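You operate a simulated robot arm through the tools that you are given. There is no shell and no other tool. Be economical: measure what you need, move in short steps, check, and stop when the job is done.

You are at the controls of a simulated robot arm. One attempt, no reset.

## Task
Load the cone board: red cone on disc 3, yellow cone on disc 7.
Fine: press the orange lever down first to hold the yarn, lift it again last; the other cones stay. Set down upright: what you pick out. Where these are worked on the way, their far stop is far enough and under half their travel is too little: orange lever.

The check looks at the end state, three seconds after you hand in, the way a careful person would. Anything else that was tipped, shoved, dropped, spilled or broken makes it a failure.

## Robot
A 6-joint arm with a fingered hand on a trunk, on a base that drives. Base frame: it is fixed to the floor where the robot stands at the start and does not move with it; the origin is under the middle of the robot, x ahead of it, y to its left, z up; the surface under the hand at the start is at about z = 80. Units: cm, rad, N and s.
With the tool pointing down near the work surface it reaches from about 12 to 82 cm from the robot's upright axis, wherever it stands. Its first joint turns from -2.897 to 2.897 rad. Places, roughly: number 3 disc [40, 30, 80]; number 7 disc [50, 30, 80]; orange lever [60, 0, 100]. Payload 4 kg.
Tool frame: the origin (TCP) lies between the finger pads and is the grasp point; the fingertips stand 2 cm ahead of it; z points along the fingers, y is the line along which they close. The gripper opens to 14 cm. The gripper's body begins 5.4 cm behind the TCP. The gripper is a hand of 3 fingers: y runs from the thumb to the fingers, the wrist lies at [0, 0, -21.5] in the tool frame, and closing takes about 1.5 s.
Orientation is that of the tool frame in the base frame, as a unit quaternion [x, y, z, w]. With the fingers straight down and closing along the base's y, the tool's x points along the base's -x, its y along +y and its z along -z.

## Interface
- The arm moves only by the tool step_arm. Its argument "deltas" is one flat list of numbers, 6 for each row, row after row: the shift along the base's x, y, z in units of 20 mm (1.0 is 20 mm), then the turn, a rotation vector about the base's x, y, z in units of 4 degrees (1.0 is 4 degrees). In form: [tx, ty, tz, rx, ry, rz, tx, ty, tz, rx, ry, rz, ...]. A call has 1 to 10 rows; each row shifts and turns the commanded pose from where the row before left it. "gripper" is the opening, from 0 (shut) to 1 (fully open), set as the call begins (left out, the last holds). A call with a number of a shift or a turn outside -1 to 1 is refused whole. A row lasts 0.2 s, in which the tool goes at most 5 cm and 0.15 rad; a call with a longer step from one row to the next is refused whole, and so is a gripper value outside its range. A pose out of reach is approached as far as the arm can. The call stops where the force on the tool passes 40 N (or 10 N more than at its start, if that is more) or the arm is blocked; 0.2 s more then pass. Each finger travels about 4.5 cm/s and halts on what it meets, pressing with about 26 N; the grip force reading is that of the motor and also rises with nothing between the fingers. The clock runs only during rows and for 0.2 s after the last one: add rows that do not move to give the fingers time. It gives the time, the measured TCP pose, the force on the tool (base axes), the opening and the grip force at its end, in the units of the frame above (readings bear some noise), with the torque about the TCP (base axes, N m) and any sound that the robot's microphone picked up, and new pictures: "views" is both (left out), scene, wrist or none.
- Cameras (640 x 400 px; columns grow to the right, rows downward): "scene" is now at [5.47, 22.59, 145.86]; the picture's right is [0.43, -0.90, 0.00], its down [-0.61, -0.29, -0.74] and it looks along [0.66, 0.32, -0.68] (base axes); focal length 269 px, centre (320, 200). "wrist" rides on the gripper at [7.4, -4.3, -7.9] in the tool frame; the picture's right is [0.50, 0.87, 0.00], its down [-0.59, 0.34, -0.73] and it looks along [-0.64, 0.37, 0.68] (tool axes); focal length 275 px, centre (320, 200). There is no depth. A picture from a camera that has moved, and an enlarged one, comes with that camera's place and axes in the base frame and with its lens.
- slide_trunk(by): slides the trunk up (or, below 0, down) by that many cm; the arm and the scene camera ride with it, the base frame stays. It gives what a move gives, with no picture.
- drive_base(legs): drives the robot by 1 to 6 legs, each [ahead, left, turn to the left] in cm, cm and rad, along the robot's own axes; the way and the turn of a leg run together, so that a leg with both is an arc; at most 150 cm and 3.142 rad a leg. The arm and the cameras ride along, it lands a little off, and it stops where it bumps. It gives what a move gives, and a new picture of the scene camera.
- hand_shape(shape): the hand has 3 fingers and takes this shape, open, in about a second: jaw (thumb against the fingers, like two jaws); tri (thumb and two fingers); tip (a fingertip pinch); poke (one finger out to press); point (the index stretched); flat (the hand flat); cup (the hand cupped); fist (a fist). The gripper value then closes the fingers along that shape, each until it touches; the sizes above hold for jaw. It gives what a move gives, with no picture.
- turn_head(pan, tilt): turns the head with the scene camera to pan (to the left, within 2.094 rad either way) and tilt (down, from -0.506 to 1.204), counted from straight ahead of the robot. It gives what a move gives, and a new picture of the scene camera.
- close_up(camera, box): a new picture of the part [left, top, right, bottom] of that camera's present view, enlarged. It takes no simulated time.
- close_job(): hands the job in; it is judged then, once.

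Go step by step. Nothing tells you exact positions but the pictures and the camera data: compare them with the known pose of the tool, close in by small moves and look again before you grip or let go. The budget is 120 turns and 260 pictures, counting those below and the enlarged ones. Unless the task says otherwise, let go and move clear before handing in, and close with one line.

The tools are called after ">>>" as name(argument=value, ...) on one line, values as JSON. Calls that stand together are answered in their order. step_arm: Moves the arm, as the interface text tells. Its arguments: {"type":"object","properties":{"deltas":{"type":"array"},"gripper":{"type":"number"},"views":{"type":"string","enum":["both","scene","wrist","none"]}},"required":["deltas"]} The other tools are called the same way: slide_trunk (by) slides the trunk up or down; hand_shape (shape) gives the hand a shape; drive_base (legs) drives the base; turn_head (pan, tilt) turns the head that bears the scene camera; close_up (camera, box) takes an enlarged picture of a part of a camera's view; close_job () hands the job in.

At the start:

```text
clock: 0.0
tcp_pos: [44.88, 18.94, 122.43]
ee_rot: [0.0, 1.0, 0.0, 0.0]
force: [0.3, 0.4, 0.2]
wrist_torque: [0.01, -0.01, -0.01]
finger_gap: 13.96
finger_force: 0.1
shape: jaw
trunk travel left (down, up): [-5.0, 54.0]
robot x, y, heading: [0.03, -0.02, 0.003]
head pan, tilt: [0.449, 0.742]
```

scene: 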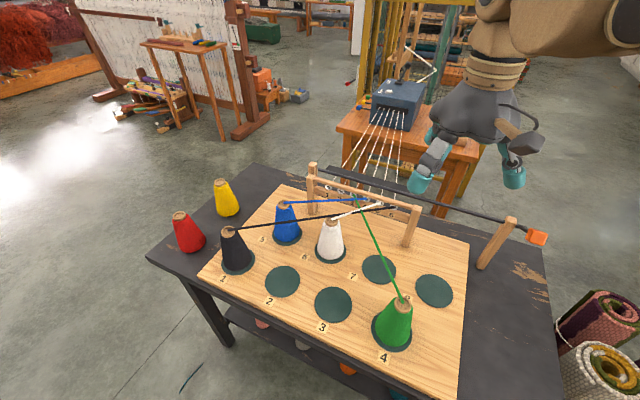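
wrist: 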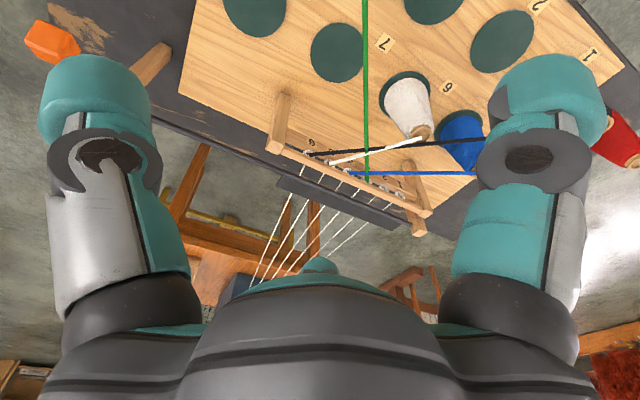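

I see a board with black, blue, white and green cones threaded, the free red and yellow cones off to the left (about y=80), and the orange lever on the right. I'll enlarge these areas first.

>>> close_up(camera="scene", box=[150, 150, 350, 275])

>>> close_up(camera="scene", box=[300, 150, 560, 312])

>>> close_up(camera="scene", box=[200, 210, 480, 385])

```text
3.20 times, centred on (250, 212) of scene
camera zoom: at [5.47, 22.59, 145.86], right [0.43, -0.9, 0.0], down [-0.61, -0.29, -0.74], along [0.66, 0.32, -0.68], focal length 860 px, centre (544, 160)
```

zoom: 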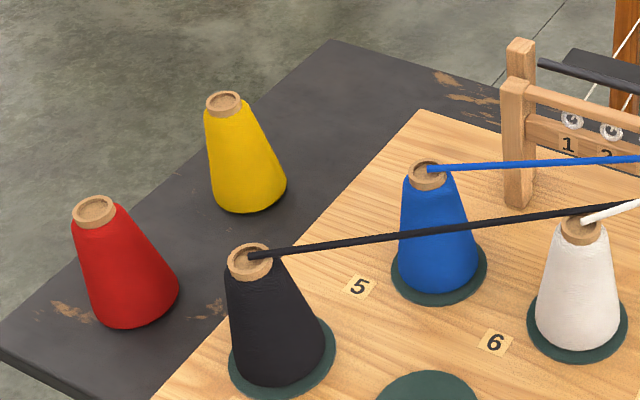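

```text
2.46 times, centred on (430, 231) of scene
camera zoom: at [5.47, 22.59, 145.86], right [0.43, -0.9, 0.0], down [-0.61, -0.29, -0.74], along [0.66, 0.32, -0.68], focal length 662 px, centre (49, 124)
```

zoom: 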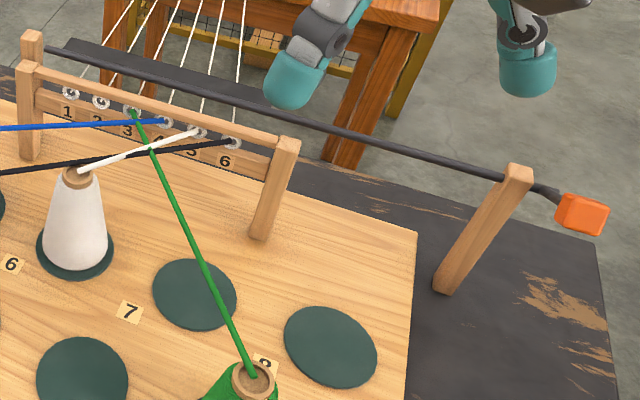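

```text
2.29 times, centred on (340, 298) of scene
camera zoom: at [5.47, 22.59, 145.86], right [0.43, -0.9, 0.0], down [-0.61, -0.29, -0.74], along [0.66, 0.32, -0.68], focal length 614 px, centre (274, -23)
```

zoom: 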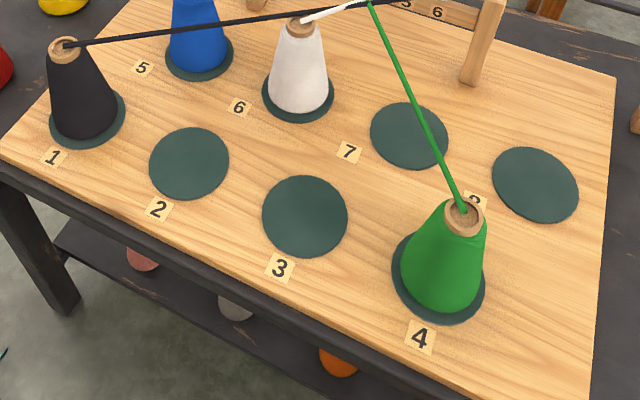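

The lever's mechanism isn't clear yet. I'll look at it more tightly from both cameras.

>>> close_up(camera="scene", box=[480, 200, 560, 250])

>>> close_up(camera="scene", box=[300, 155, 430, 236])

>>> turn_head(pan=-0.1, tilt=0.6)

```text
8.00 times, centred on (520, 225) of scene
camera zoom: at [5.47, 22.59, 145.86], right [0.43, -0.9, 0.0], down [-0.61, -0.29, -0.74], along [0.66, 0.32, -0.68], focal length 2150 px, centre (-1280, 0)
```

zoom: 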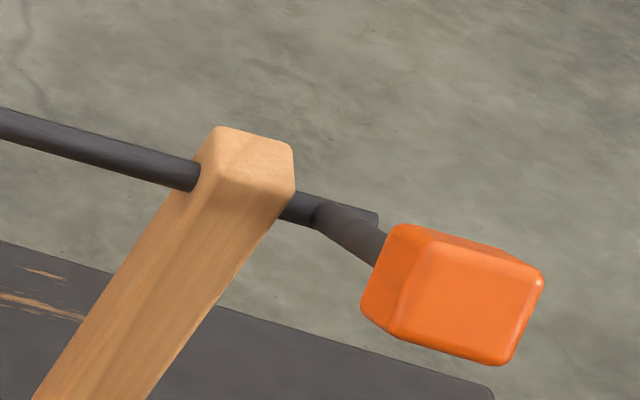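

```text
4.92 times, centred on (365, 196) of scene
camera zoom: at [5.47, 22.59, 145.86], right [0.43, -0.9, 0.0], down [-0.61, -0.29, -0.74], along [0.66, 0.32, -0.68], focal length 1323 px, centre (98, 222)
```

zoom: 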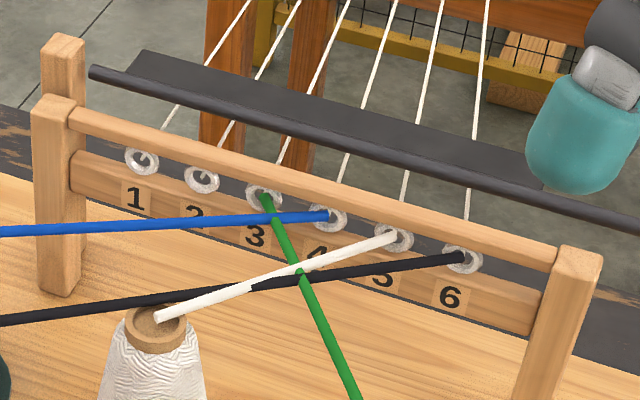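

```text
clock: 1.0
tcp_pos: [44.93, 18.99, 122.48]
ee_rot: [0.001, 1.0, 0.0, 0.0]
force: [0.0, -0.8, -0.1]
wrist_torque: [-0.01, 0.02, 0.03]
finger_gap: 14.01
finger_force: 0.0
shape: jaw
trunk travel left (down, up): [-5.0, 54.0]
robot x, y, heading: [-0.31, -0.03, 0.001]
head pan, tilt: [-0.099, 0.6]
camera scene: at [6.76, 18.12, 147.07], right [-0.1, -1.0, 0.0], down [-0.56, 0.06, -0.82], along [0.82, -0.08, -0.57], focal length 269 px, centre (320, 200)
```

scene: 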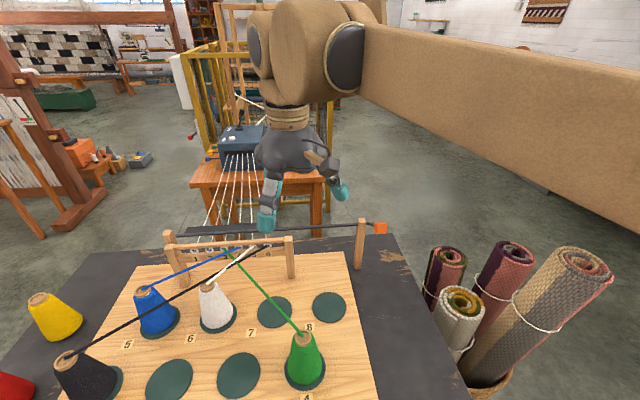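

The lever looks like a crank on a shaft along y, with its handle standing toward me and slightly up. I'll triangulate it and the cones from this view.

>>> close_up(camera="scene", box=[340, 205, 404, 245])

>>> close_up(camera="wrist", box=[0, 0, 200, 125])

>>> close_up(camera="scene", box=[0, 230, 272, 400])

>>> close_up(camera="scene", box=[160, 220, 400, 370])

```text
10.00 times, centred on (372, 225) of scene
camera zoom: at [6.76, 18.12, 147.07], right [-0.1, -1.0, 0.0], down [-0.56, 0.06, -0.82], along [0.82, -0.08, -0.57], focal length 2688 px, centre (-200, -50)
```

zoom: 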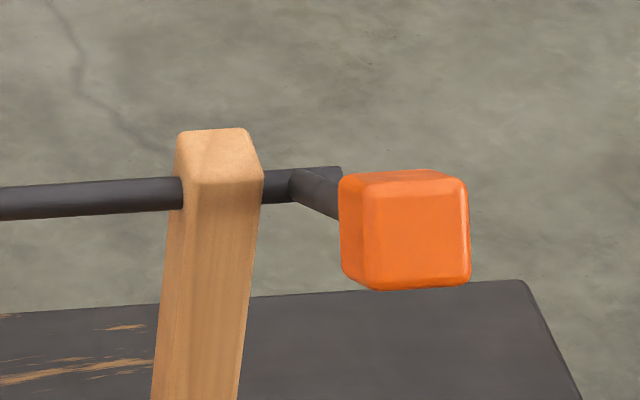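

```text
3.20 times, centred on (100, 62) of wrist
camera zoom: at [37.56, 14.53, 130.42], right [-0.5, 0.87, 0.0], down [0.59, 0.34, 0.73], along [0.64, 0.37, -0.68], focal length 881 px, centre (1024, 640)
```

zoom: 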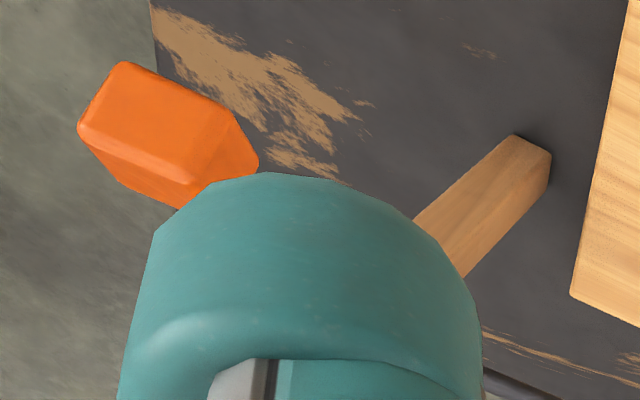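

```text
2.35 times, centred on (136, 315) of scene
camera zoom: at [6.76, 18.12, 147.07], right [-0.1, -1.0, 0.0], down [-0.56, 0.06, -0.82], along [0.82, -0.08, -0.57], focal length 632 px, centre (753, -71)
```

zoom: 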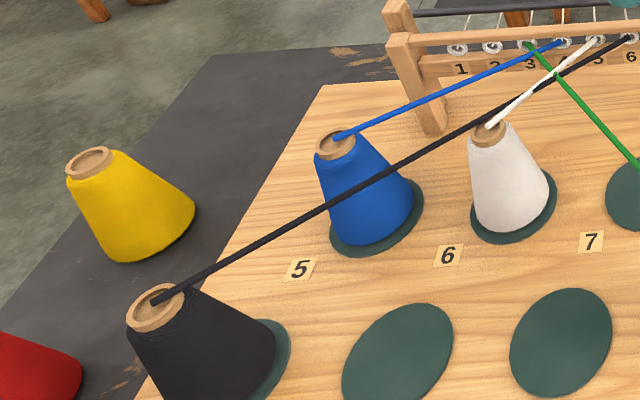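

```text
2.67 times, centred on (280, 295) of scene
camera zoom: at [6.76, 18.12, 147.07], right [-0.1, -1.0, 0.0], down [-0.56, 0.06, -0.82], along [0.82, -0.08, -0.57], focal length 717 px, centre (427, -53)
```

zoom: 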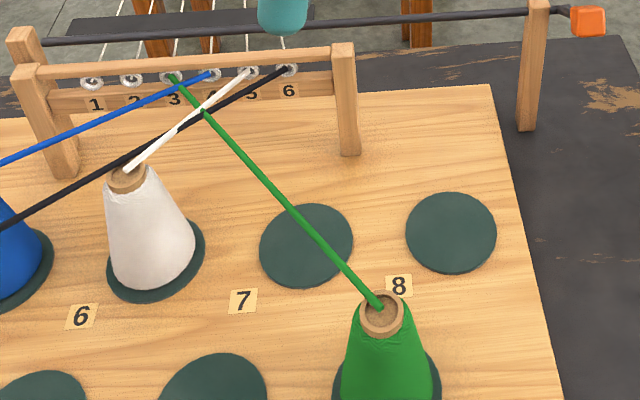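

Triangulation puts the orange block at about [57.4, -2.4, 102] and its shaft at about x=66.5, z=96.5, so the arm is about 10 cm. I'll move the hand above the block, tilted with the palm toward me.

>>> step_arm(deltas=[0.5, -1, -0.2, 0, -0.6, 0, 0.5, -1, -0.2, 0, -0.6, 0, 0.5, -1, -0.2, 0, -0.6, 0, 0.5, -1, -0.2, 0, -0.6, 0, 0.5, -1, -0.2, 0, -0.6, 0, 0.5, -1, -0.2, 0, -0.6, 0, 0.5, -1, -0.2, 0, -0.6, 0, 0.5, -1, -0.2, 0, -0.6, 0, 0.5, -1, -0.2, 0, -0.6, 0, 0.5, -1, -0.2, 0, -0.6, 0], gripper=0.6)

```text
clock: 3.2
tcp_pos: [54.95, -1.18, 118.48]
ee_rot: [0.0, 0.978, 0.0, 0.208]
force: [0.1, -0.4, 1.7]
wrist_torque: [0.03, 0.03, 0.01]
finger_gap: 8.44
finger_force: 0.1
shape: jaw
trunk travel left (down, up): [-5.0, 54.0]
robot x, y, heading: [-0.24, -0.02, 0.003]
head pan, tilt: [-0.099, 0.6]
camera scene: at [6.77, 18.09, 147.08], right [-0.1, -1.0, 0.0], down [-0.56, 0.06, -0.82], along [0.82, -0.08, -0.57], focal length 269 px, centre (320, 200)
camera wrist: at [44.91, -5.55, 122.75], right [-0.46, 0.87, -0.2], down [0.24, 0.34, 0.91], along [0.86, 0.37, -0.36], focal length 275 px, centre (320, 200)
```

scene: 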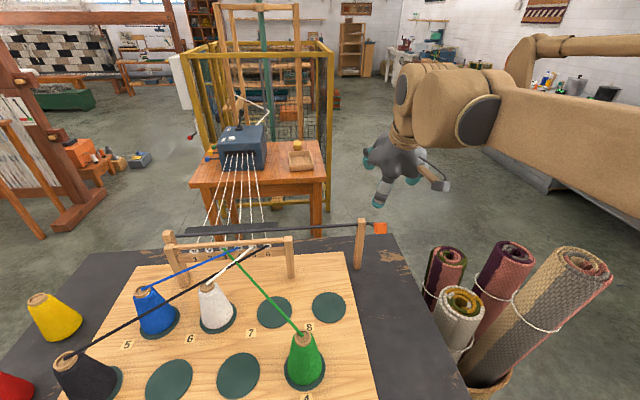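
wrist: 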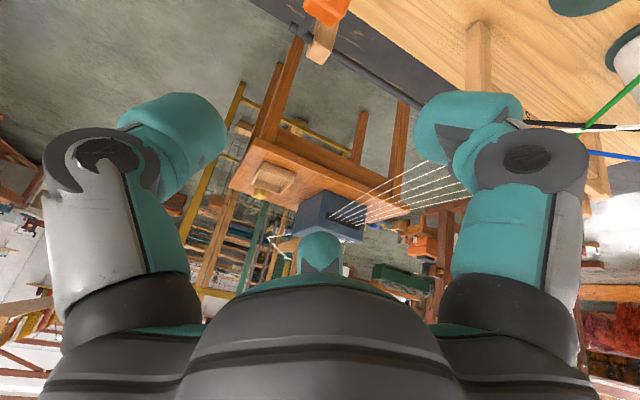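

The block appears at about [58, -2.5, 102]. I'll descend to just above it.

>>> step_arm(deltas=[0.2, -0.1, -0.9, 0, 0, 0, 0.2, -0.1, -0.9, 0, 0, 0, 0.2, -0.1, -0.9, 0, 0, 0, 0.2, -0.1, -0.9, 0, 0, 0, 0.2, -0.1, -0.9, 0, 0, 0, 0.2, -0.1, -0.7, 0, 0, 0])

>>> close_up(camera="scene", box=[320, 150, 448, 230])

```text
clock: 4.6
tcp_pos: [57.32, -2.34, 107.87]
ee_rot: [0.001, 0.978, 0.0, 0.208]
force: [-0.8, 0.4, 0.5]
wrist_torque: [-0.01, 0.01, 0.0]
finger_gap: 8.41
finger_force: 0.0
shape: jaw
trunk travel left (down, up): [-5.0, 54.0]
robot x, y, heading: [0.13, -0.25, 0.0]
head pan, tilt: [-0.099, 0.6]
camera scene: at [6.78, 18.1, 147.07], right [-0.1, -1.0, 0.0], down [-0.56, 0.06, -0.82], along [0.82, -0.08, -0.57], focal length 269 px, centre (320, 200)
camera wrist: at [47.36, -6.68, 112.14], right [-0.46, 0.87, -0.2], down [0.24, 0.34, 0.91], along [0.86, 0.37, -0.36], focal length 275 px, centre (320, 200)
```

scene: 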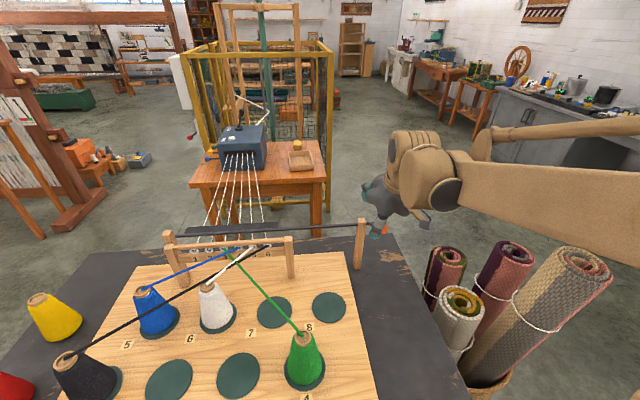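
wrist: 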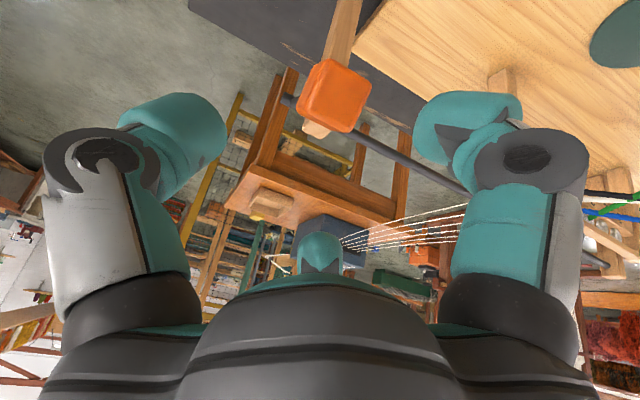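

```text
5.00 times, centred on (384, 190) of scene
camera zoom: at [6.78, 18.1, 147.07], right [-0.1, -1.0, 0.0], down [-0.56, 0.06, -0.82], along [0.82, -0.08, -0.57], focal length 1344 px, centre (0, 250)
```

zoom: 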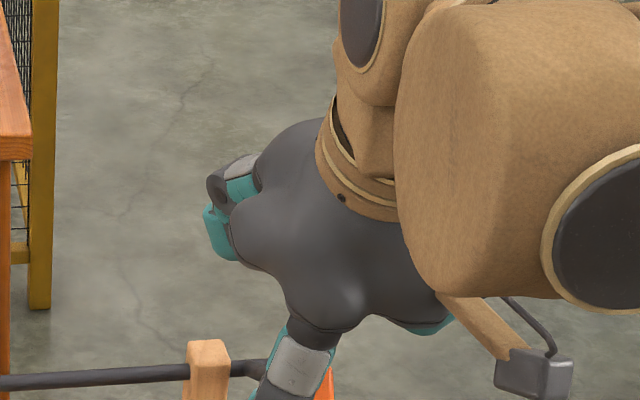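

The block sits centred between the fingers at about [57.6, -2.6, 102.2]. I'll descend around it, check, then close.

>>> step_arm(deltas=[0, 0, -0.8, 0, 0, 0, 0, 0, -0.8, 0, 0, 0, 0, -0.05, -0.9, 0, 0, 0], views="wrist")

```text
clock: 5.4
tcp_pos: [57.24, -2.38, 103.0]
ee_rot: [0.001, 0.978, -0.001, 0.208]
force: [-0.5, 1.4, -0.1]
wrist_torque: [0.01, 0.03, 0.03]
finger_gap: 8.45
finger_force: 0.0
shape: jaw
trunk travel left (down, up): [-5.0, 54.0]
robot x, y, heading: [0.01, -0.25, -0.002]
head pan, tilt: [-0.099, 0.6]
camera wrist: at [47.25, -6.78, 107.19], right [-0.46, 0.87, -0.2], down [0.24, 0.34, 0.91], along [0.86, 0.37, -0.36], focal length 275 px, centre (320, 200)
```

wrist: 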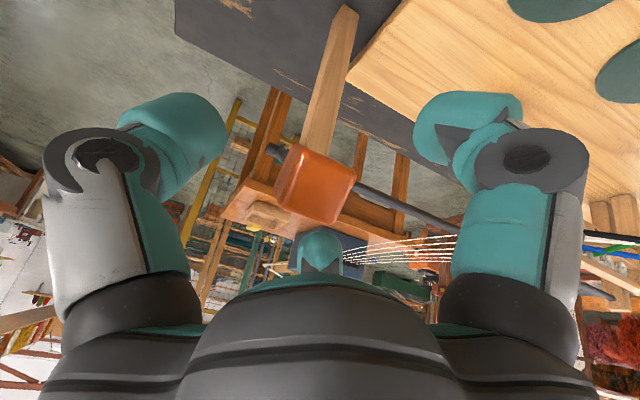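

Block is at the grasp centre. Closing now.

>>> step_arm(deltas=[0, 0, 0, 0, 0, 0, 0, 0, 0, 0, 0, 0, 0, 0, 0, 0, 0, 0, 0, 0, 0, 0, 0, 0, 0, 0, 0, 0, 0, 0, 0, 0, 0, 0, 0, 0, 0, 0, 0, 0, 0, 0, 0, 0, 0, 0, 0, 0], gripper=0, views="wrist")

```text
clock: 7.2
tcp_pos: [57.14, -2.41, 103.02]
ee_rot: [0.0, 0.978, 0.001, 0.208]
force: [2.1, -3.4, 1.0]
wrist_torque: [0.01, -0.2, 0.14]
finger_gap: 3.15
finger_force: 25.8
shape: jaw
trunk travel left (down, up): [-5.0, 54.0]
robot x, y, heading: [0.2, 0.2, -0.002]
head pan, tilt: [-0.099, 0.6]
camera wrist: at [47.27, -6.81, 107.2], right [-0.46, 0.87, -0.2], down [0.24, 0.34, 0.91], along [0.86, 0.37, -0.36], focal length 275 px, centre (320, 200)
```

wrist: 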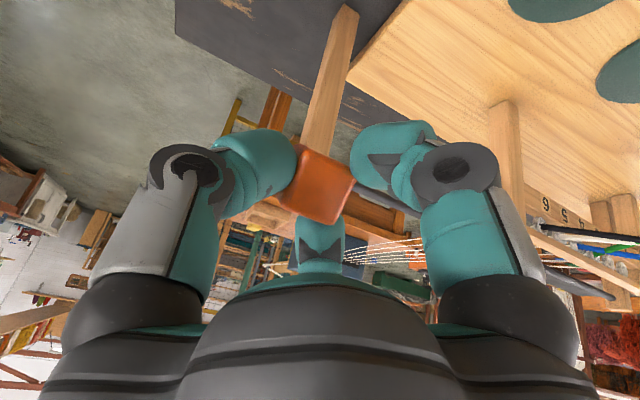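

Gripped (gap 3.15). Now I'll press the handle down along its arc in two halves, watching force.

>>> step_arm(deltas=[-0.26, 0, -0.5, 0, -0.6, 0, -0.21, 0, -0.5, 0, -0.6, 0, -0.15, 0, -0.55, 0, -0.6, 0, -0.1, 0, -0.55, 0, -0.6, 0, -0.04, 0, -0.55, 0, -0.6, 0])

```text
clock: 8.4
tcp_pos: [55.55, -2.32, 97.78]
ee_rot: [0.0, 0.951, 0.0, 0.309]
force: [-16.9, 2.1, 6.5]
wrist_torque: [0.18, -0.56, 0.45]
finger_gap: 3.25
finger_force: 26.0
shape: jaw
trunk travel left (down, up): [-5.0, 54.0]
robot x, y, heading: [0.09, 0.38, -0.003]
head pan, tilt: [-0.099, 0.6]
camera scene: at [6.42, 18.15, 147.09], right [-0.1, -1.0, 0.0], down [-0.56, 0.06, -0.83], along [0.82, -0.08, -0.56], focal length 269 px, centre (320, 200)
camera wrist: at [44.85, -6.73, 99.93], right [-0.4, 0.87, -0.29], down [0.04, 0.34, 0.94], along [0.91, 0.37, -0.17], focal length 275 px, centre (320, 200)
```

scene: 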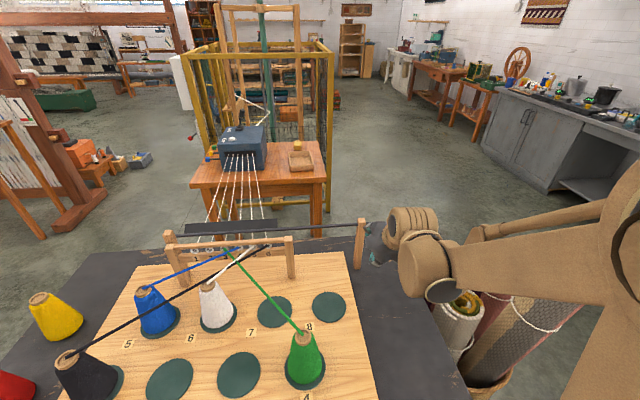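
wrist: 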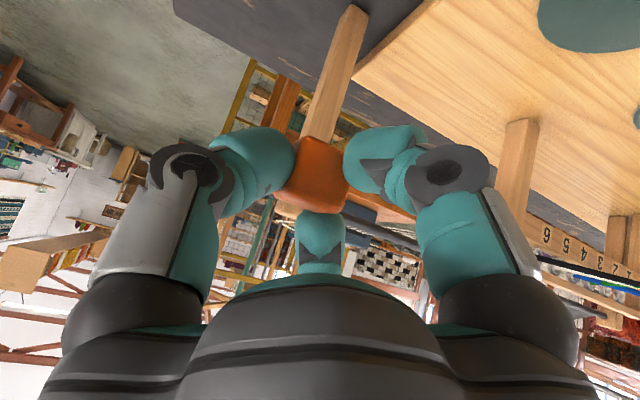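

There's a sideways load, so the arc bulges a little more toward me. I'll ease out in x and continue down.

>>> step_arm(deltas=[-0.15, 0, -0.1, 0, -0.6, 0, -0.05, 0, -0.5, 0, -0.6, 0, 0, 0, -0.5, 0, -0.6, 0])

>>> close_up(camera="scene", box=[160, 200, 416, 360])

```text
clock: 9.2
tcp_pos: [55.47, -2.26, 95.73]
ee_rot: [0.0, 0.929, -0.001, 0.369]
force: [1.2, 6.8, 10.2]
wrist_torque: [0.29, -1.19, 0.44]
finger_gap: 3.16
finger_force: 25.5
shape: jaw
trunk travel left (down, up): [-5.0, 54.0]
robot x, y, heading: [0.13, 0.08, 0.001]
head pan, tilt: [-0.099, 0.6]
camera scene: at [6.68, 18.2, 147.07], right [-0.1, -1.0, 0.0], down [-0.56, 0.06, -0.83], along [0.82, -0.08, -0.56], focal length 269 px, centre (320, 200)
camera wrist: at [44.64, -6.72, 96.48], right [-0.36, 0.87, -0.34], down [-0.08, 0.34, 0.94], along [0.93, 0.37, -0.06], focal length 275 px, centre (320, 200)
```

scene: 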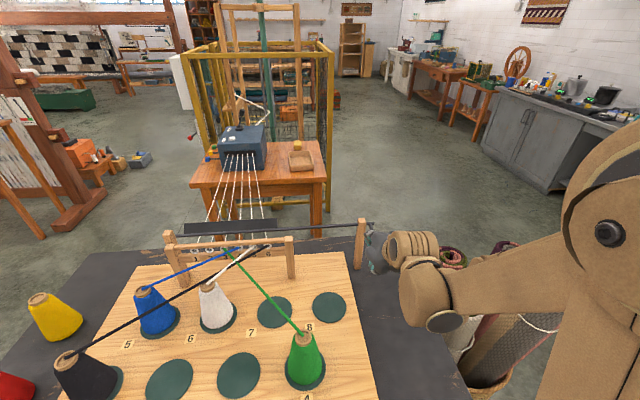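
wrist: 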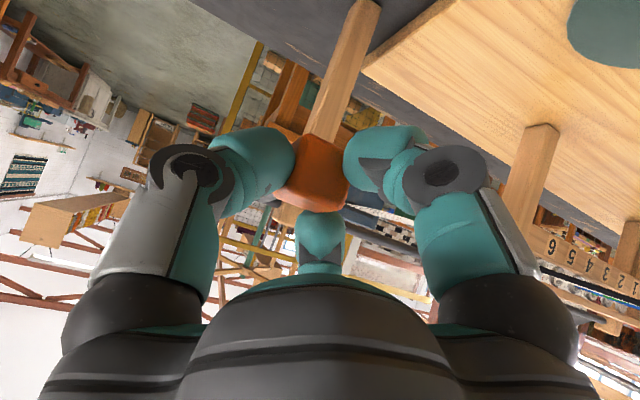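

```text
2.50 times, centred on (288, 280) of scene
camera zoom: at [6.68, 18.2, 147.07], right [-0.1, -1.0, 0.0], down [-0.56, 0.06, -0.83], along [0.82, -0.08, -0.56], focal length 672 px, centre (400, 0)
```

zoom: 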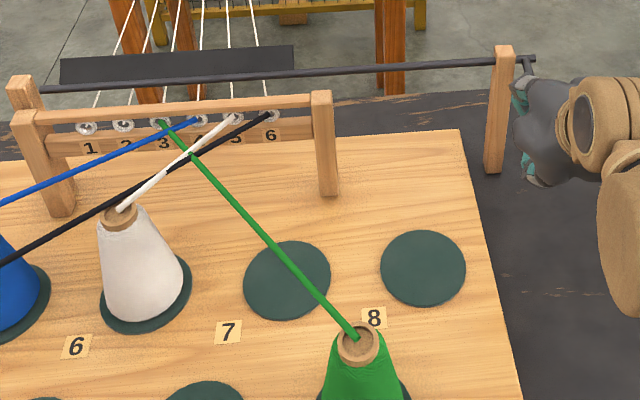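

It's moving smoothly, and the plate on the shaft is turning. I'll continue downward.

>>> step_arm(deltas=[0.05, -0.04, -0.5, 0, -0.6, 0, 0.08, -0.03, -0.5, 0, -0.6, 0, 0.12, 0, -0.5, 0, -0.6, 0])

>>> close_up(camera="scene", box=[160, 200, 416, 360])

```text
clock: 10.1
tcp_pos: [55.76, -2.53, 93.08]
ee_rot: [-0.001, 0.902, 0.0, 0.431]
force: [-10.8, 2.7, 28.8]
wrist_torque: [0.25, -0.5, 0.67]
finger_gap: 3.08
finger_force: 25.9
shape: jaw
trunk travel left (down, up): [-5.0, 54.0]
robot x, y, heading: [0.29, -0.37, -0.004]
head pan, tilt: [-0.099, 0.6]
stopped in row 3: the force on the tool passed its limit at 42 N (the readings are from after the stop); the commanded pose is now the measured one
camera scene: at [6.34, 18.14, 147.11], right [-0.1, -1.0, 0.0], down [-0.56, 0.06, -0.83], along [0.82, -0.08, -0.56], focal length 269 px, centre (320, 200)
camera wrist: at [45.01, -6.78, 92.24], right [-0.31, 0.87, -0.39], down [-0.2, 0.34, 0.92], along [0.93, 0.37, 0.07], focal length 275 px, centre (320, 200)
```

scene: 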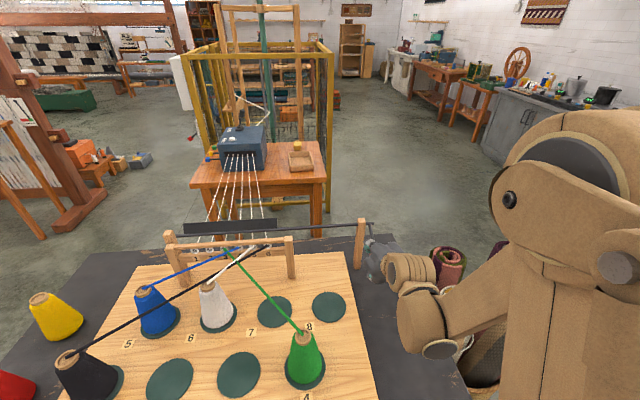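
wrist: 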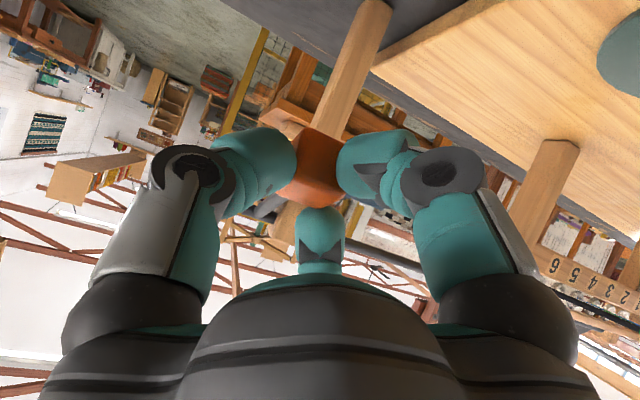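

```text
2.50 times, centred on (288, 280) of scene
camera zoom: at [6.34, 18.14, 147.11], right [-0.1, -1.0, 0.0], down [-0.56, 0.06, -0.83], along [0.82, -0.08, -0.56], focal length 672 px, centre (400, 0)
```

zoom: 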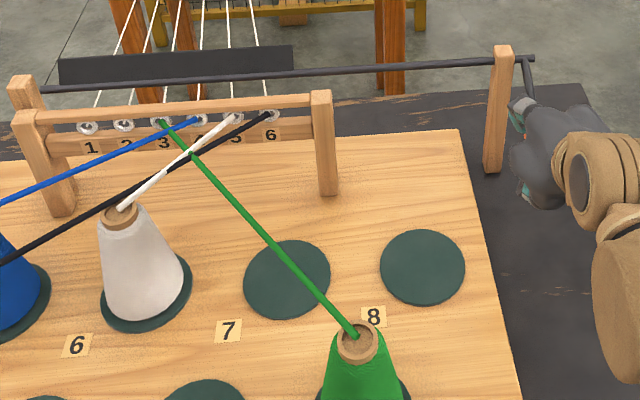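

Force rose to 42 N, which is likely the lower stop. I'll nudge once more straight down to confirm.

>>> step_arm(deltas=[0, 0, 0, 0, 0, 0, 0, 0, -0.2, 0, -0.2, 0, 0, 0, -0.2, 0, -0.2, 0, 0, 0, -0.2, 0, -0.2, 0], views="none")

```text
clock: 10.6
tcp_pos: [55.84, -2.4, 92.92]
ee_rot: [0.0, 0.901, 0.001, 0.434]
force: [-12.6, 0.7, 30.9]
wrist_torque: [0.29, -0.5, 0.67]
finger_gap: 3.04
finger_force: 25.8
shape: jaw
trunk travel left (down, up): [-5.0, 54.0]
robot x, y, heading: [-0.21, -0.03, 0.002]
head pan, tilt: [-0.099, 0.6]
stopped in row 2: the force on the tool passed its limit at 47 N (the readings are from after the stop); the commanded pose is now the measured one
```

Firm stop reached. I'll open and back off along the finger axis.

>>> step_arm(deltas=[0, 0, 0, 0, 0, 0, 0, 0, 0, 0, 0, 0, 0, 0, 0, 0, 0, 0, 0, 0, 0, 0, 0, 0, -0.8, 0, 0.62, 0, 0, 0, -0.8, 0, 0.62, 0, 0, 0, -0.8, 0, 0.62, 0, 0, 0, -0.8, 0, 0.62, 0, 0, 0, -0.5, 0, 0.9, 0, 0, 0], gripper=0.5)

```text
clock: 12.6
tcp_pos: [48.81, -2.46, 99.58]
ee_rot: [0.001, 0.902, 0.0, 0.432]
force: [-0.1, -0.7, 0.2]
wrist_torque: [-0.03, -0.02, -0.04]
finger_gap: 6.93
finger_force: 0.0
shape: jaw
trunk travel left (down, up): [-5.0, 54.0]
robot x, y, heading: [0.06, 0.18, 0.001]
head pan, tilt: [-0.099, 0.6]
camera scene: at [6.68, 18.11, 147.08], right [-0.1, -1.0, 0.0], down [-0.56, 0.06, -0.83], along [0.82, -0.08, -0.56], focal length 269 px, centre (320, 200)
camera wrist: at [38.0, -6.87, 98.81], right [-0.31, 0.87, -0.39], down [-0.2, 0.34, 0.92], along [0.93, 0.37, 0.07], focal length 275 px, centre (320, 200)
```

scene: 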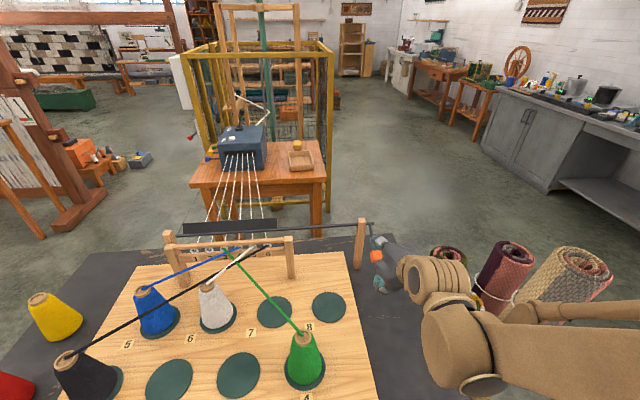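
wrist: 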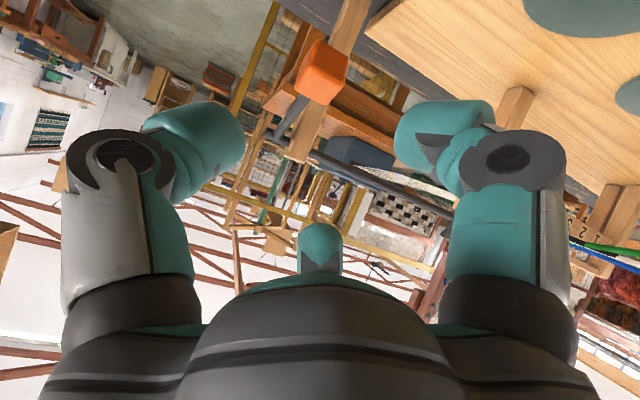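

The lever stays down, with the block now at about [56.5, -2.4, 92.5]. I'll raise the hand clear and straighten it before driving left.

>>> step_arm(deltas=[0, 0, 1, 0, 1, 0, 0, 0, 1, 0, 1, 0, 0, 0, 1, 0, 1, 0, 0, 0, 1, 0, 1, 0, 0, 0, 1, 0, 1, 0, 0, 0, 1, 0, 1, 0, 0, 0, 1, 0, 1, 0, 0, 0, 1, 0, 1, 0, 0, 0, 1, 0, 1, 0, 0, 0, 1, 0, 1, 0], views="none")

>>> step_arm(deltas=[0, 0, 1, 0, 1, 0, 0, 0, 1, 0, 1, 0, 0, 0, 0, 0, 0.9, 0], gripper=1, views="none")

>>> turn_head(pan=0.8, tilt=0.9)

```text
clock: 14.8
tcp_pos: [48.58, -2.41, 119.4]
ee_rot: [0.0, 0.995, 0.0, 0.096]
force: [0.0, 0.2, 0.0]
wrist_torque: [0.0, 0.0, -0.01]
finger_gap: 6.96
finger_force: 0.0
shape: jaw
trunk travel left (down, up): [-5.0, 54.0]
robot x, y, heading: [0.36, -0.23, -0.001]
head pan, tilt: [-0.099, 0.6]
```

```text
clock: 15.6
tcp_pos: [48.51, -2.42, 123.39]
ee_rot: [0.0, 1.0, 0.001, -0.005]
force: [-0.2, -0.7, 0.5]
wrist_torque: [0.0, 0.02, 0.0]
finger_gap: 13.95
finger_force: 0.0
shape: jaw
trunk travel left (down, up): [-5.0, 54.0]
robot x, y, heading: [-0.09, -0.06, 0.001]
head pan, tilt: [-0.099, 0.6]
```

```text
clock: 16.8
tcp_pos: [48.6, -2.33, 123.27]
ee_rot: [0.002, 1.0, 0.0, -0.004]
force: [-0.5, 0.3, 0.7]
wrist_torque: [0.0, -0.01, -0.02]
finger_gap: 14.0
finger_force: 0.1
shape: jaw
trunk travel left (down, up): [-5.0, 54.0]
robot x, y, heading: [0.26, -0.18, 0.001]
head pan, tilt: [0.799, 0.901]
camera scene: at [3.21, 24.39, 144.6], right [0.72, -0.7, 0.0], down [-0.55, -0.56, -0.62], along [0.43, 0.45, -0.78], focal length 269 px, centre (320, 200)
```

scene: 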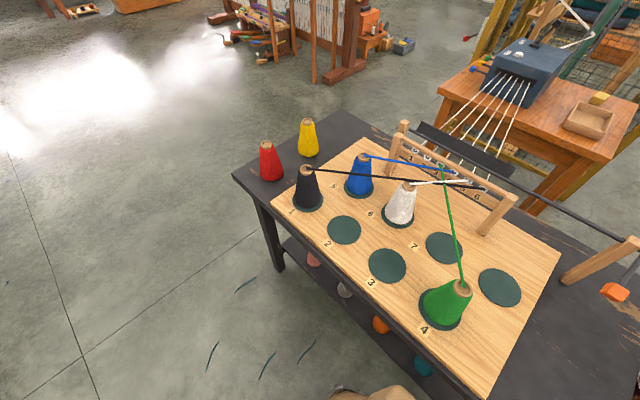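

The floor to the left is clear and the table's near edge is at x≈26. I'll drive 44 cm left so that everything, including the lever, is in reach.

>>> drive_base(legs=[[0, 44, 0]])

>>> turn_head(pan=0.35, tilt=0.85)

```text
clock: 19.4
tcp_pos: [48.55, 41.65, 123.19]
ee_rot: [0.001, 1.0, -0.001, -0.004]
force: [-0.5, 0.8, -0.1]
wrist_torque: [0.0, 0.0, 0.01]
finger_gap: 14.01
finger_force: 0.2
shape: jaw
trunk travel left (down, up): [-5.0, 54.0]
robot x, y, heading: [0.19, 44.04, -0.009]
head pan, tilt: [0.799, 0.901]
camera scene: at [3.26, 68.44, 144.59], right [0.72, -0.7, 0.0], down [-0.55, -0.56, -0.62], along [0.43, 0.44, -0.78], focal length 269 px, centre (320, 200)
```

scene: 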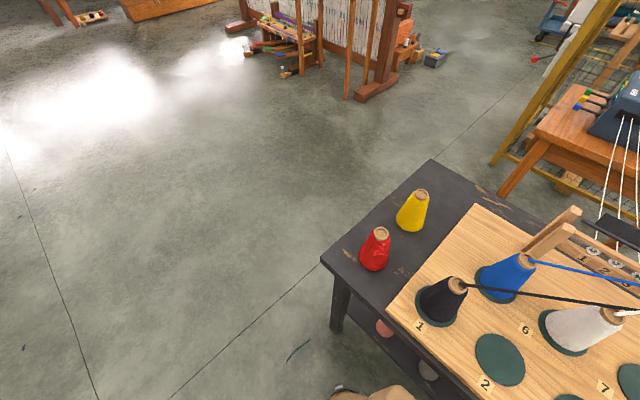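

```text
clock: 20.3
tcp_pos: [48.46, 41.49, 123.26]
ee_rot: [0.002, 1.0, 0.0, -0.005]
force: [-0.5, -0.5, -0.1]
wrist_torque: [0.01, 0.0, 0.0]
finger_gap: 13.96
finger_force: 0.0
shape: jaw
trunk travel left (down, up): [-5.0, 54.0]
robot x, y, heading: [0.01, 44.15, -0.004]
head pan, tilt: [0.351, 0.85]
camera scene: at [5.33, 65.68, 144.98], right [0.34, -0.94, 0.0], down [-0.71, -0.26, -0.66], along [0.62, 0.23, -0.75], focal length 269 px, centre (320, 200)
```

scene: 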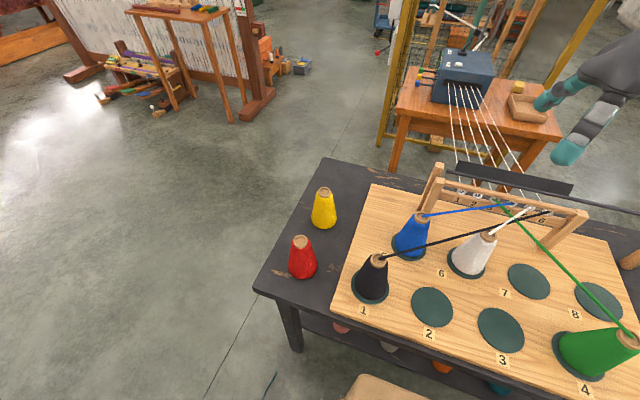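

Now both cones and the board are in view. I'll enlarge for precise positions.

>>> close_up(camera="scene", box=[250, 170, 442, 290])

>>> close_up(camera="scene", box=[400, 160, 640, 310])

>>> close_up(camera="scene", box=[400, 250, 640, 400])

```text
3.33 times, centred on (346, 230) of scene
camera zoom: at [5.33, 65.68, 144.98], right [0.34, -0.94, 0.0], down [-0.71, -0.26, -0.66], along [0.62, 0.23, -0.75], focal length 896 px, centre (233, 100)
```

zoom: 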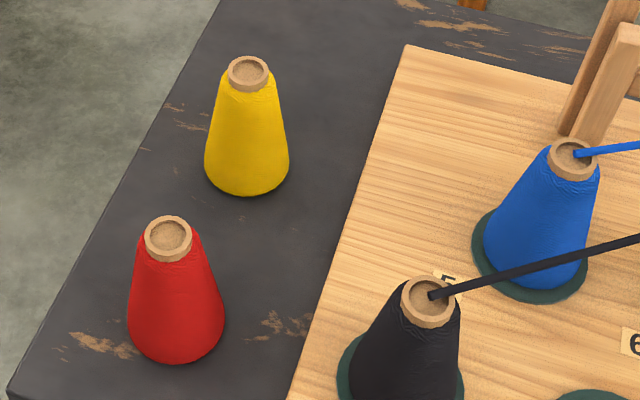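

```text
2.67 times, centred on (520, 235) of scene
camera zoom: at [5.33, 65.68, 144.98], right [0.34, -0.94, 0.0], down [-0.71, -0.26, -0.66], along [0.62, 0.23, -0.75], focal length 717 px, centre (-213, 107)
```

zoom: 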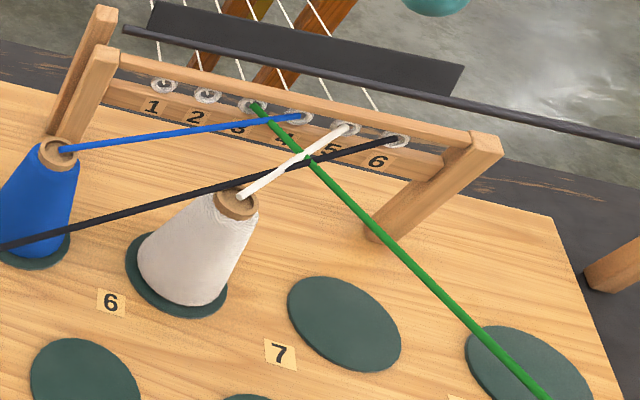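

```text
2.67 times, centred on (520, 325) of scene
camera zoom: at [5.33, 65.68, 144.98], right [0.34, -0.94, 0.0], down [-0.71, -0.26, -0.66], along [0.62, 0.23, -0.75], focal length 717 px, centre (-213, -133)
```

zoom: 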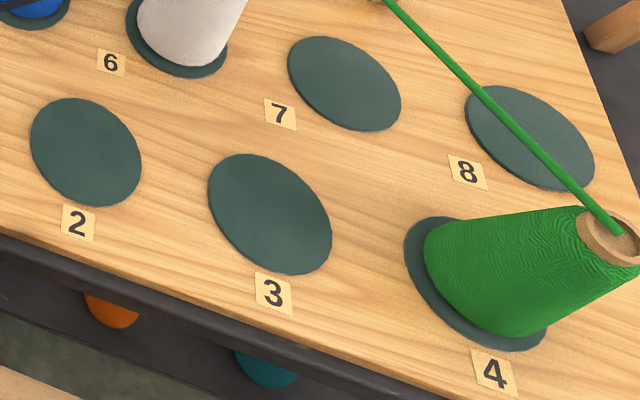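

Positions: red [36.4,82.2], yellow [53.2,82.0], cone tops z≈90.5 on the table, disc 3 [35.9,33.5], disc 7 [51.0,26.1]. The green yarn passes 3 cm from disc 7's axis at z≈92.5, so I need to know the hand's true shape.

>>> close_up(camera="scene", box=[520, 30, 640, 180])

>>> close_up(camera="wrist", box=[0, 0, 640, 400])

>>> turn_head(pan=-0.35, tilt=0.5)

```text
2.67 times, centred on (580, 105) of scene
camera zoom: at [5.33, 65.68, 144.98], right [0.34, -0.94, 0.0], down [-0.71, -0.26, -0.66], along [0.62, 0.23, -0.75], focal length 717 px, centre (-373, 453)
```

zoom: 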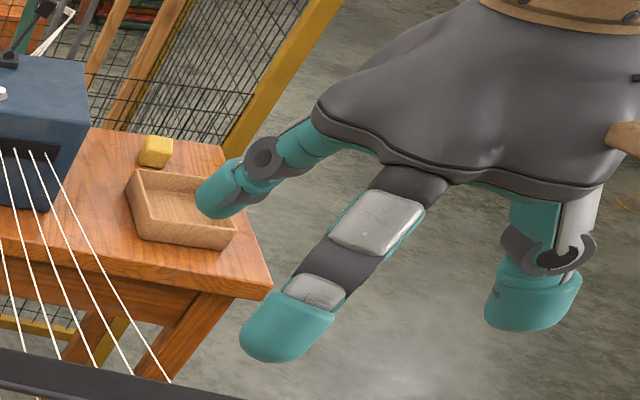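

```text
1.00 times, centred on (320, 200) of wrist (not enlarged: the box is as wide or as high as the picture)
camera zoom: at [41.23, 37.17, 131.34], right [-0.5, 0.87, 0.0], down [0.6, 0.34, 0.73], along [0.63, 0.37, -0.68], focal length 275 px, centre (320, 200)
```

zoom: 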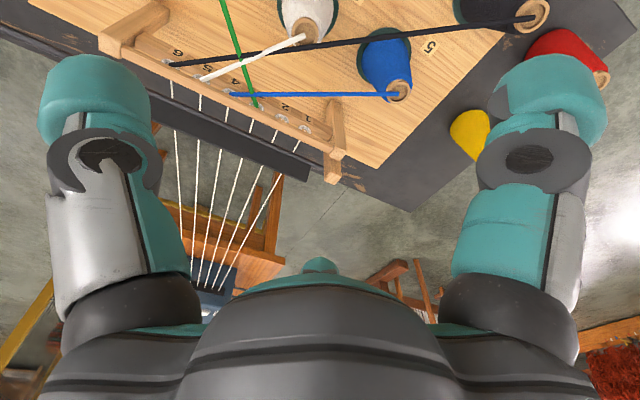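

```text
clock: 21.4
tcp_pos: [48.56, 41.51, 123.46]
ee_rot: [0.001, 1.0, 0.0, -0.004]
force: [-0.1, -0.2, 0.8]
wrist_torque: [0.03, -0.02, -0.01]
finger_gap: 13.99
finger_force: 0.1
shape: jaw
trunk travel left (down, up): [-5.0, 54.0]
robot x, y, heading: [0.01, 44.24, 0.0]
head pan, tilt: [-0.351, 0.499]
camera scene: at [6.53, 59.86, 147.98], right [-0.34, -0.94, 0.0], down [-0.45, 0.16, -0.88], along [0.82, -0.3, -0.48], focal length 269 px, centre (320, 200)
```

scene: 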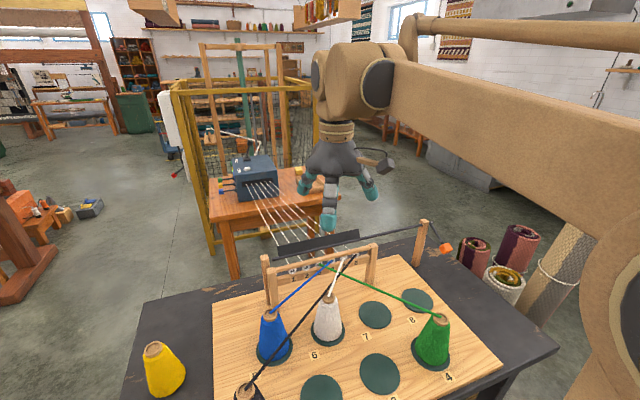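

I need to see the third digit better.

>>> close_up(camera="scene", box=[280, 110, 420, 240])

>>> step_arm(deltas=[0, 0, 0, 0, 0, 0, 0, 0, 0, 0, 0, 0, 0, 0, 0, 0, 0, 0, 0, 0, 0, 0, 0, 0, 0, 0, 0, 0, 0, 0, 0, 0, 0, 0, 0, 0, 0, 0, 0, 0, 0, 0], gripper=0.3, views="none")

>>> close_up(camera="scene", box=[280, 110, 420, 240])

```text
3.08 times, centred on (350, 175) of scene
camera zoom: at [6.53, 59.86, 147.98], right [-0.34, -0.94, 0.0], down [-0.45, 0.16, -0.88], along [0.82, -0.3, -0.48], focal length 827 px, centre (228, 277)
```

zoom: 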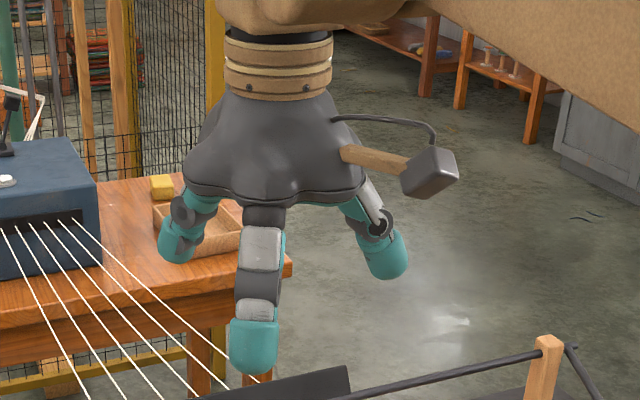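

```text
clock: 23.0
tcp_pos: [48.56, 41.53, 123.27]
ee_rot: [0.0, 1.0, 0.0, -0.004]
force: [0.2, 0.0, 0.3]
wrist_torque: [0.03, 0.01, 0.0]
finger_gap: 4.25
finger_force: 0.1
shape: jaw
trunk travel left (down, up): [-5.0, 54.0]
robot x, y, heading: [0.08, 44.33, -0.001]
head pan, tilt: [-0.351, 0.499]
```

```text
3.08 times, centred on (350, 175) of scene
camera zoom: at [6.53, 59.85, 147.98], right [-0.34, -0.94, 0.0], down [-0.45, 0.17, -0.88], along [0.82, -0.3, -0.48], focal length 827 px, centre (228, 277)
```

zoom: 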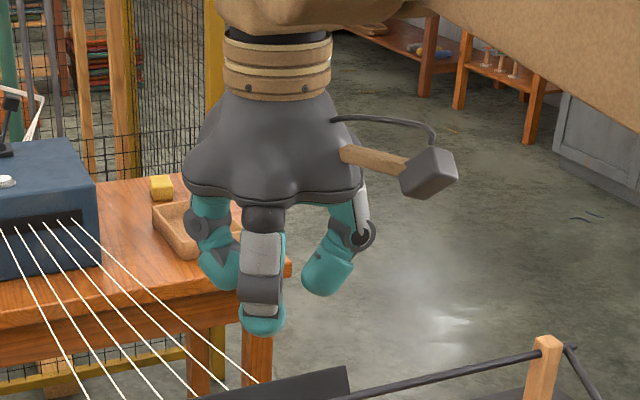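

The hand is a three-digit chuck at 120° spacing, so a vertical grasp self-centres on a cone. I'll fetch the red one first and move above it.

>>> step_arm(deltas=[-0.3, 1, 0, 0, 0, 0, -0.3, 1, 0, 0, 0, 0, -0.3, 1, 0, 0, 0, 0, -0.3, 1, 0, 0, 0, 0, -0.3, 1, 0, 0, 0, 0, -0.3, 1, 0, 0, 0, 0, -0.3, 1, 0, 0, 0, 0, -0.3, 1, 0, 0, 0, 0, -0.3, 1, 0, 0, 0, 0, -0.3, 1, 0, 0, 0, 0], gripper=0.65, views="none")

>>> step_arm(deltas=[-0.3, 1, -0.7, 0, 0, 0, -0.3, 1, -0.7, 0, 0, 0, -0.3, 1, -0.7, 0, 0, 0, -0.3, 1, -0.7, 0, 0, 0, -0.3, 1, -0.7, 0, 0, 0, -0.3, 1, -0.7, 0, 0, 0, -0.3, 1, -0.7, 0, 0, 0, -0.3, 1, -0.7, 0, 0, 0, -0.3, 1, -0.7, 0, 0, 0, -0.3, 1, -0.7, 0, 0, 0], views="none")

>>> turn_head(pan=0.45, tilt=0.85)

>>> close_up(camera="wrist", box=[0, 0, 640, 400])

```text
clock: 25.2
tcp_pos: [42.55, 61.7, 123.46]
ee_rot: [0.001, 1.0, 0.0, -0.004]
force: [-0.1, -0.1, -0.2]
wrist_torque: [0.01, 0.02, 0.01]
finger_gap: 9.04
finger_force: 0.0
shape: jaw
trunk travel left (down, up): [-5.0, 54.0]
robot x, y, heading: [0.06, 43.44, -0.0]
head pan, tilt: [-0.351, 0.499]
```

```text
clock: 27.4
tcp_pos: [36.62, 81.48, 109.3]
ee_rot: [0.001, 1.0, 0.0, -0.005]
force: [0.2, 0.3, -0.2]
wrist_torque: [-0.03, 0.03, 0.03]
finger_gap: 9.03
finger_force: 0.1
shape: jaw
trunk travel left (down, up): [-5.0, 54.0]
robot x, y, heading: [0.08, 43.84, -0.001]
head pan, tilt: [-0.351, 0.499]
```

```text
clock: 28.5
tcp_pos: [36.62, 81.47, 109.22]
ee_rot: [0.0, 1.0, 0.0, -0.004]
force: [-0.5, -0.2, 0.1]
wrist_torque: [-0.03, 0.0, 0.0]
finger_gap: 9.04
finger_force: 0.1
shape: jaw
trunk travel left (down, up): [-5.0, 54.0]
robot x, y, heading: [-0.04, 44.06, -0.002]
head pan, tilt: [0.45, 0.85]
camera scene: at [5.03, 66.4, 144.98], right [0.43, -0.9, 0.0], down [-0.68, -0.33, -0.66], along [0.59, 0.29, -0.75], focal length 269 px, centre (320, 200)
```

scene: 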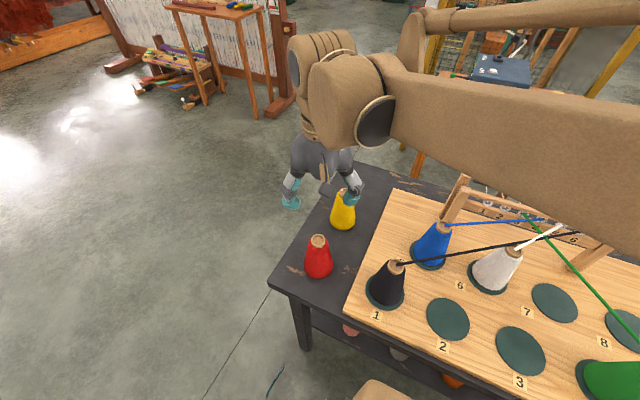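

```text
1.00 times, centred on (320, 200) of wrist (not enlarged: the box is as wide or as high as the picture)
camera zoom: at [29.26, 77.11, 117.29], right [-0.5, 0.87, 0.0], down [0.6, 0.34, 0.73], along [0.63, 0.37, -0.68], focal length 275 px, centre (320, 200)
```

zoom: 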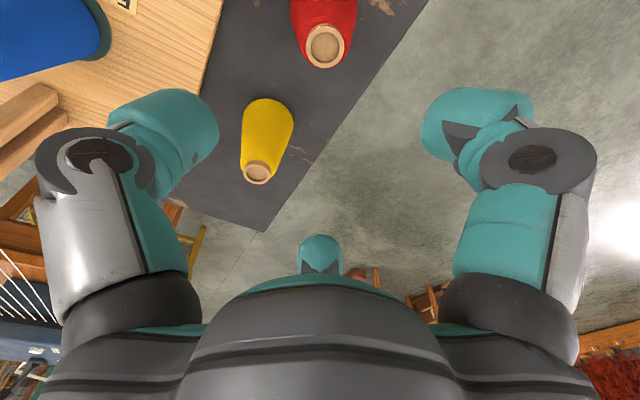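

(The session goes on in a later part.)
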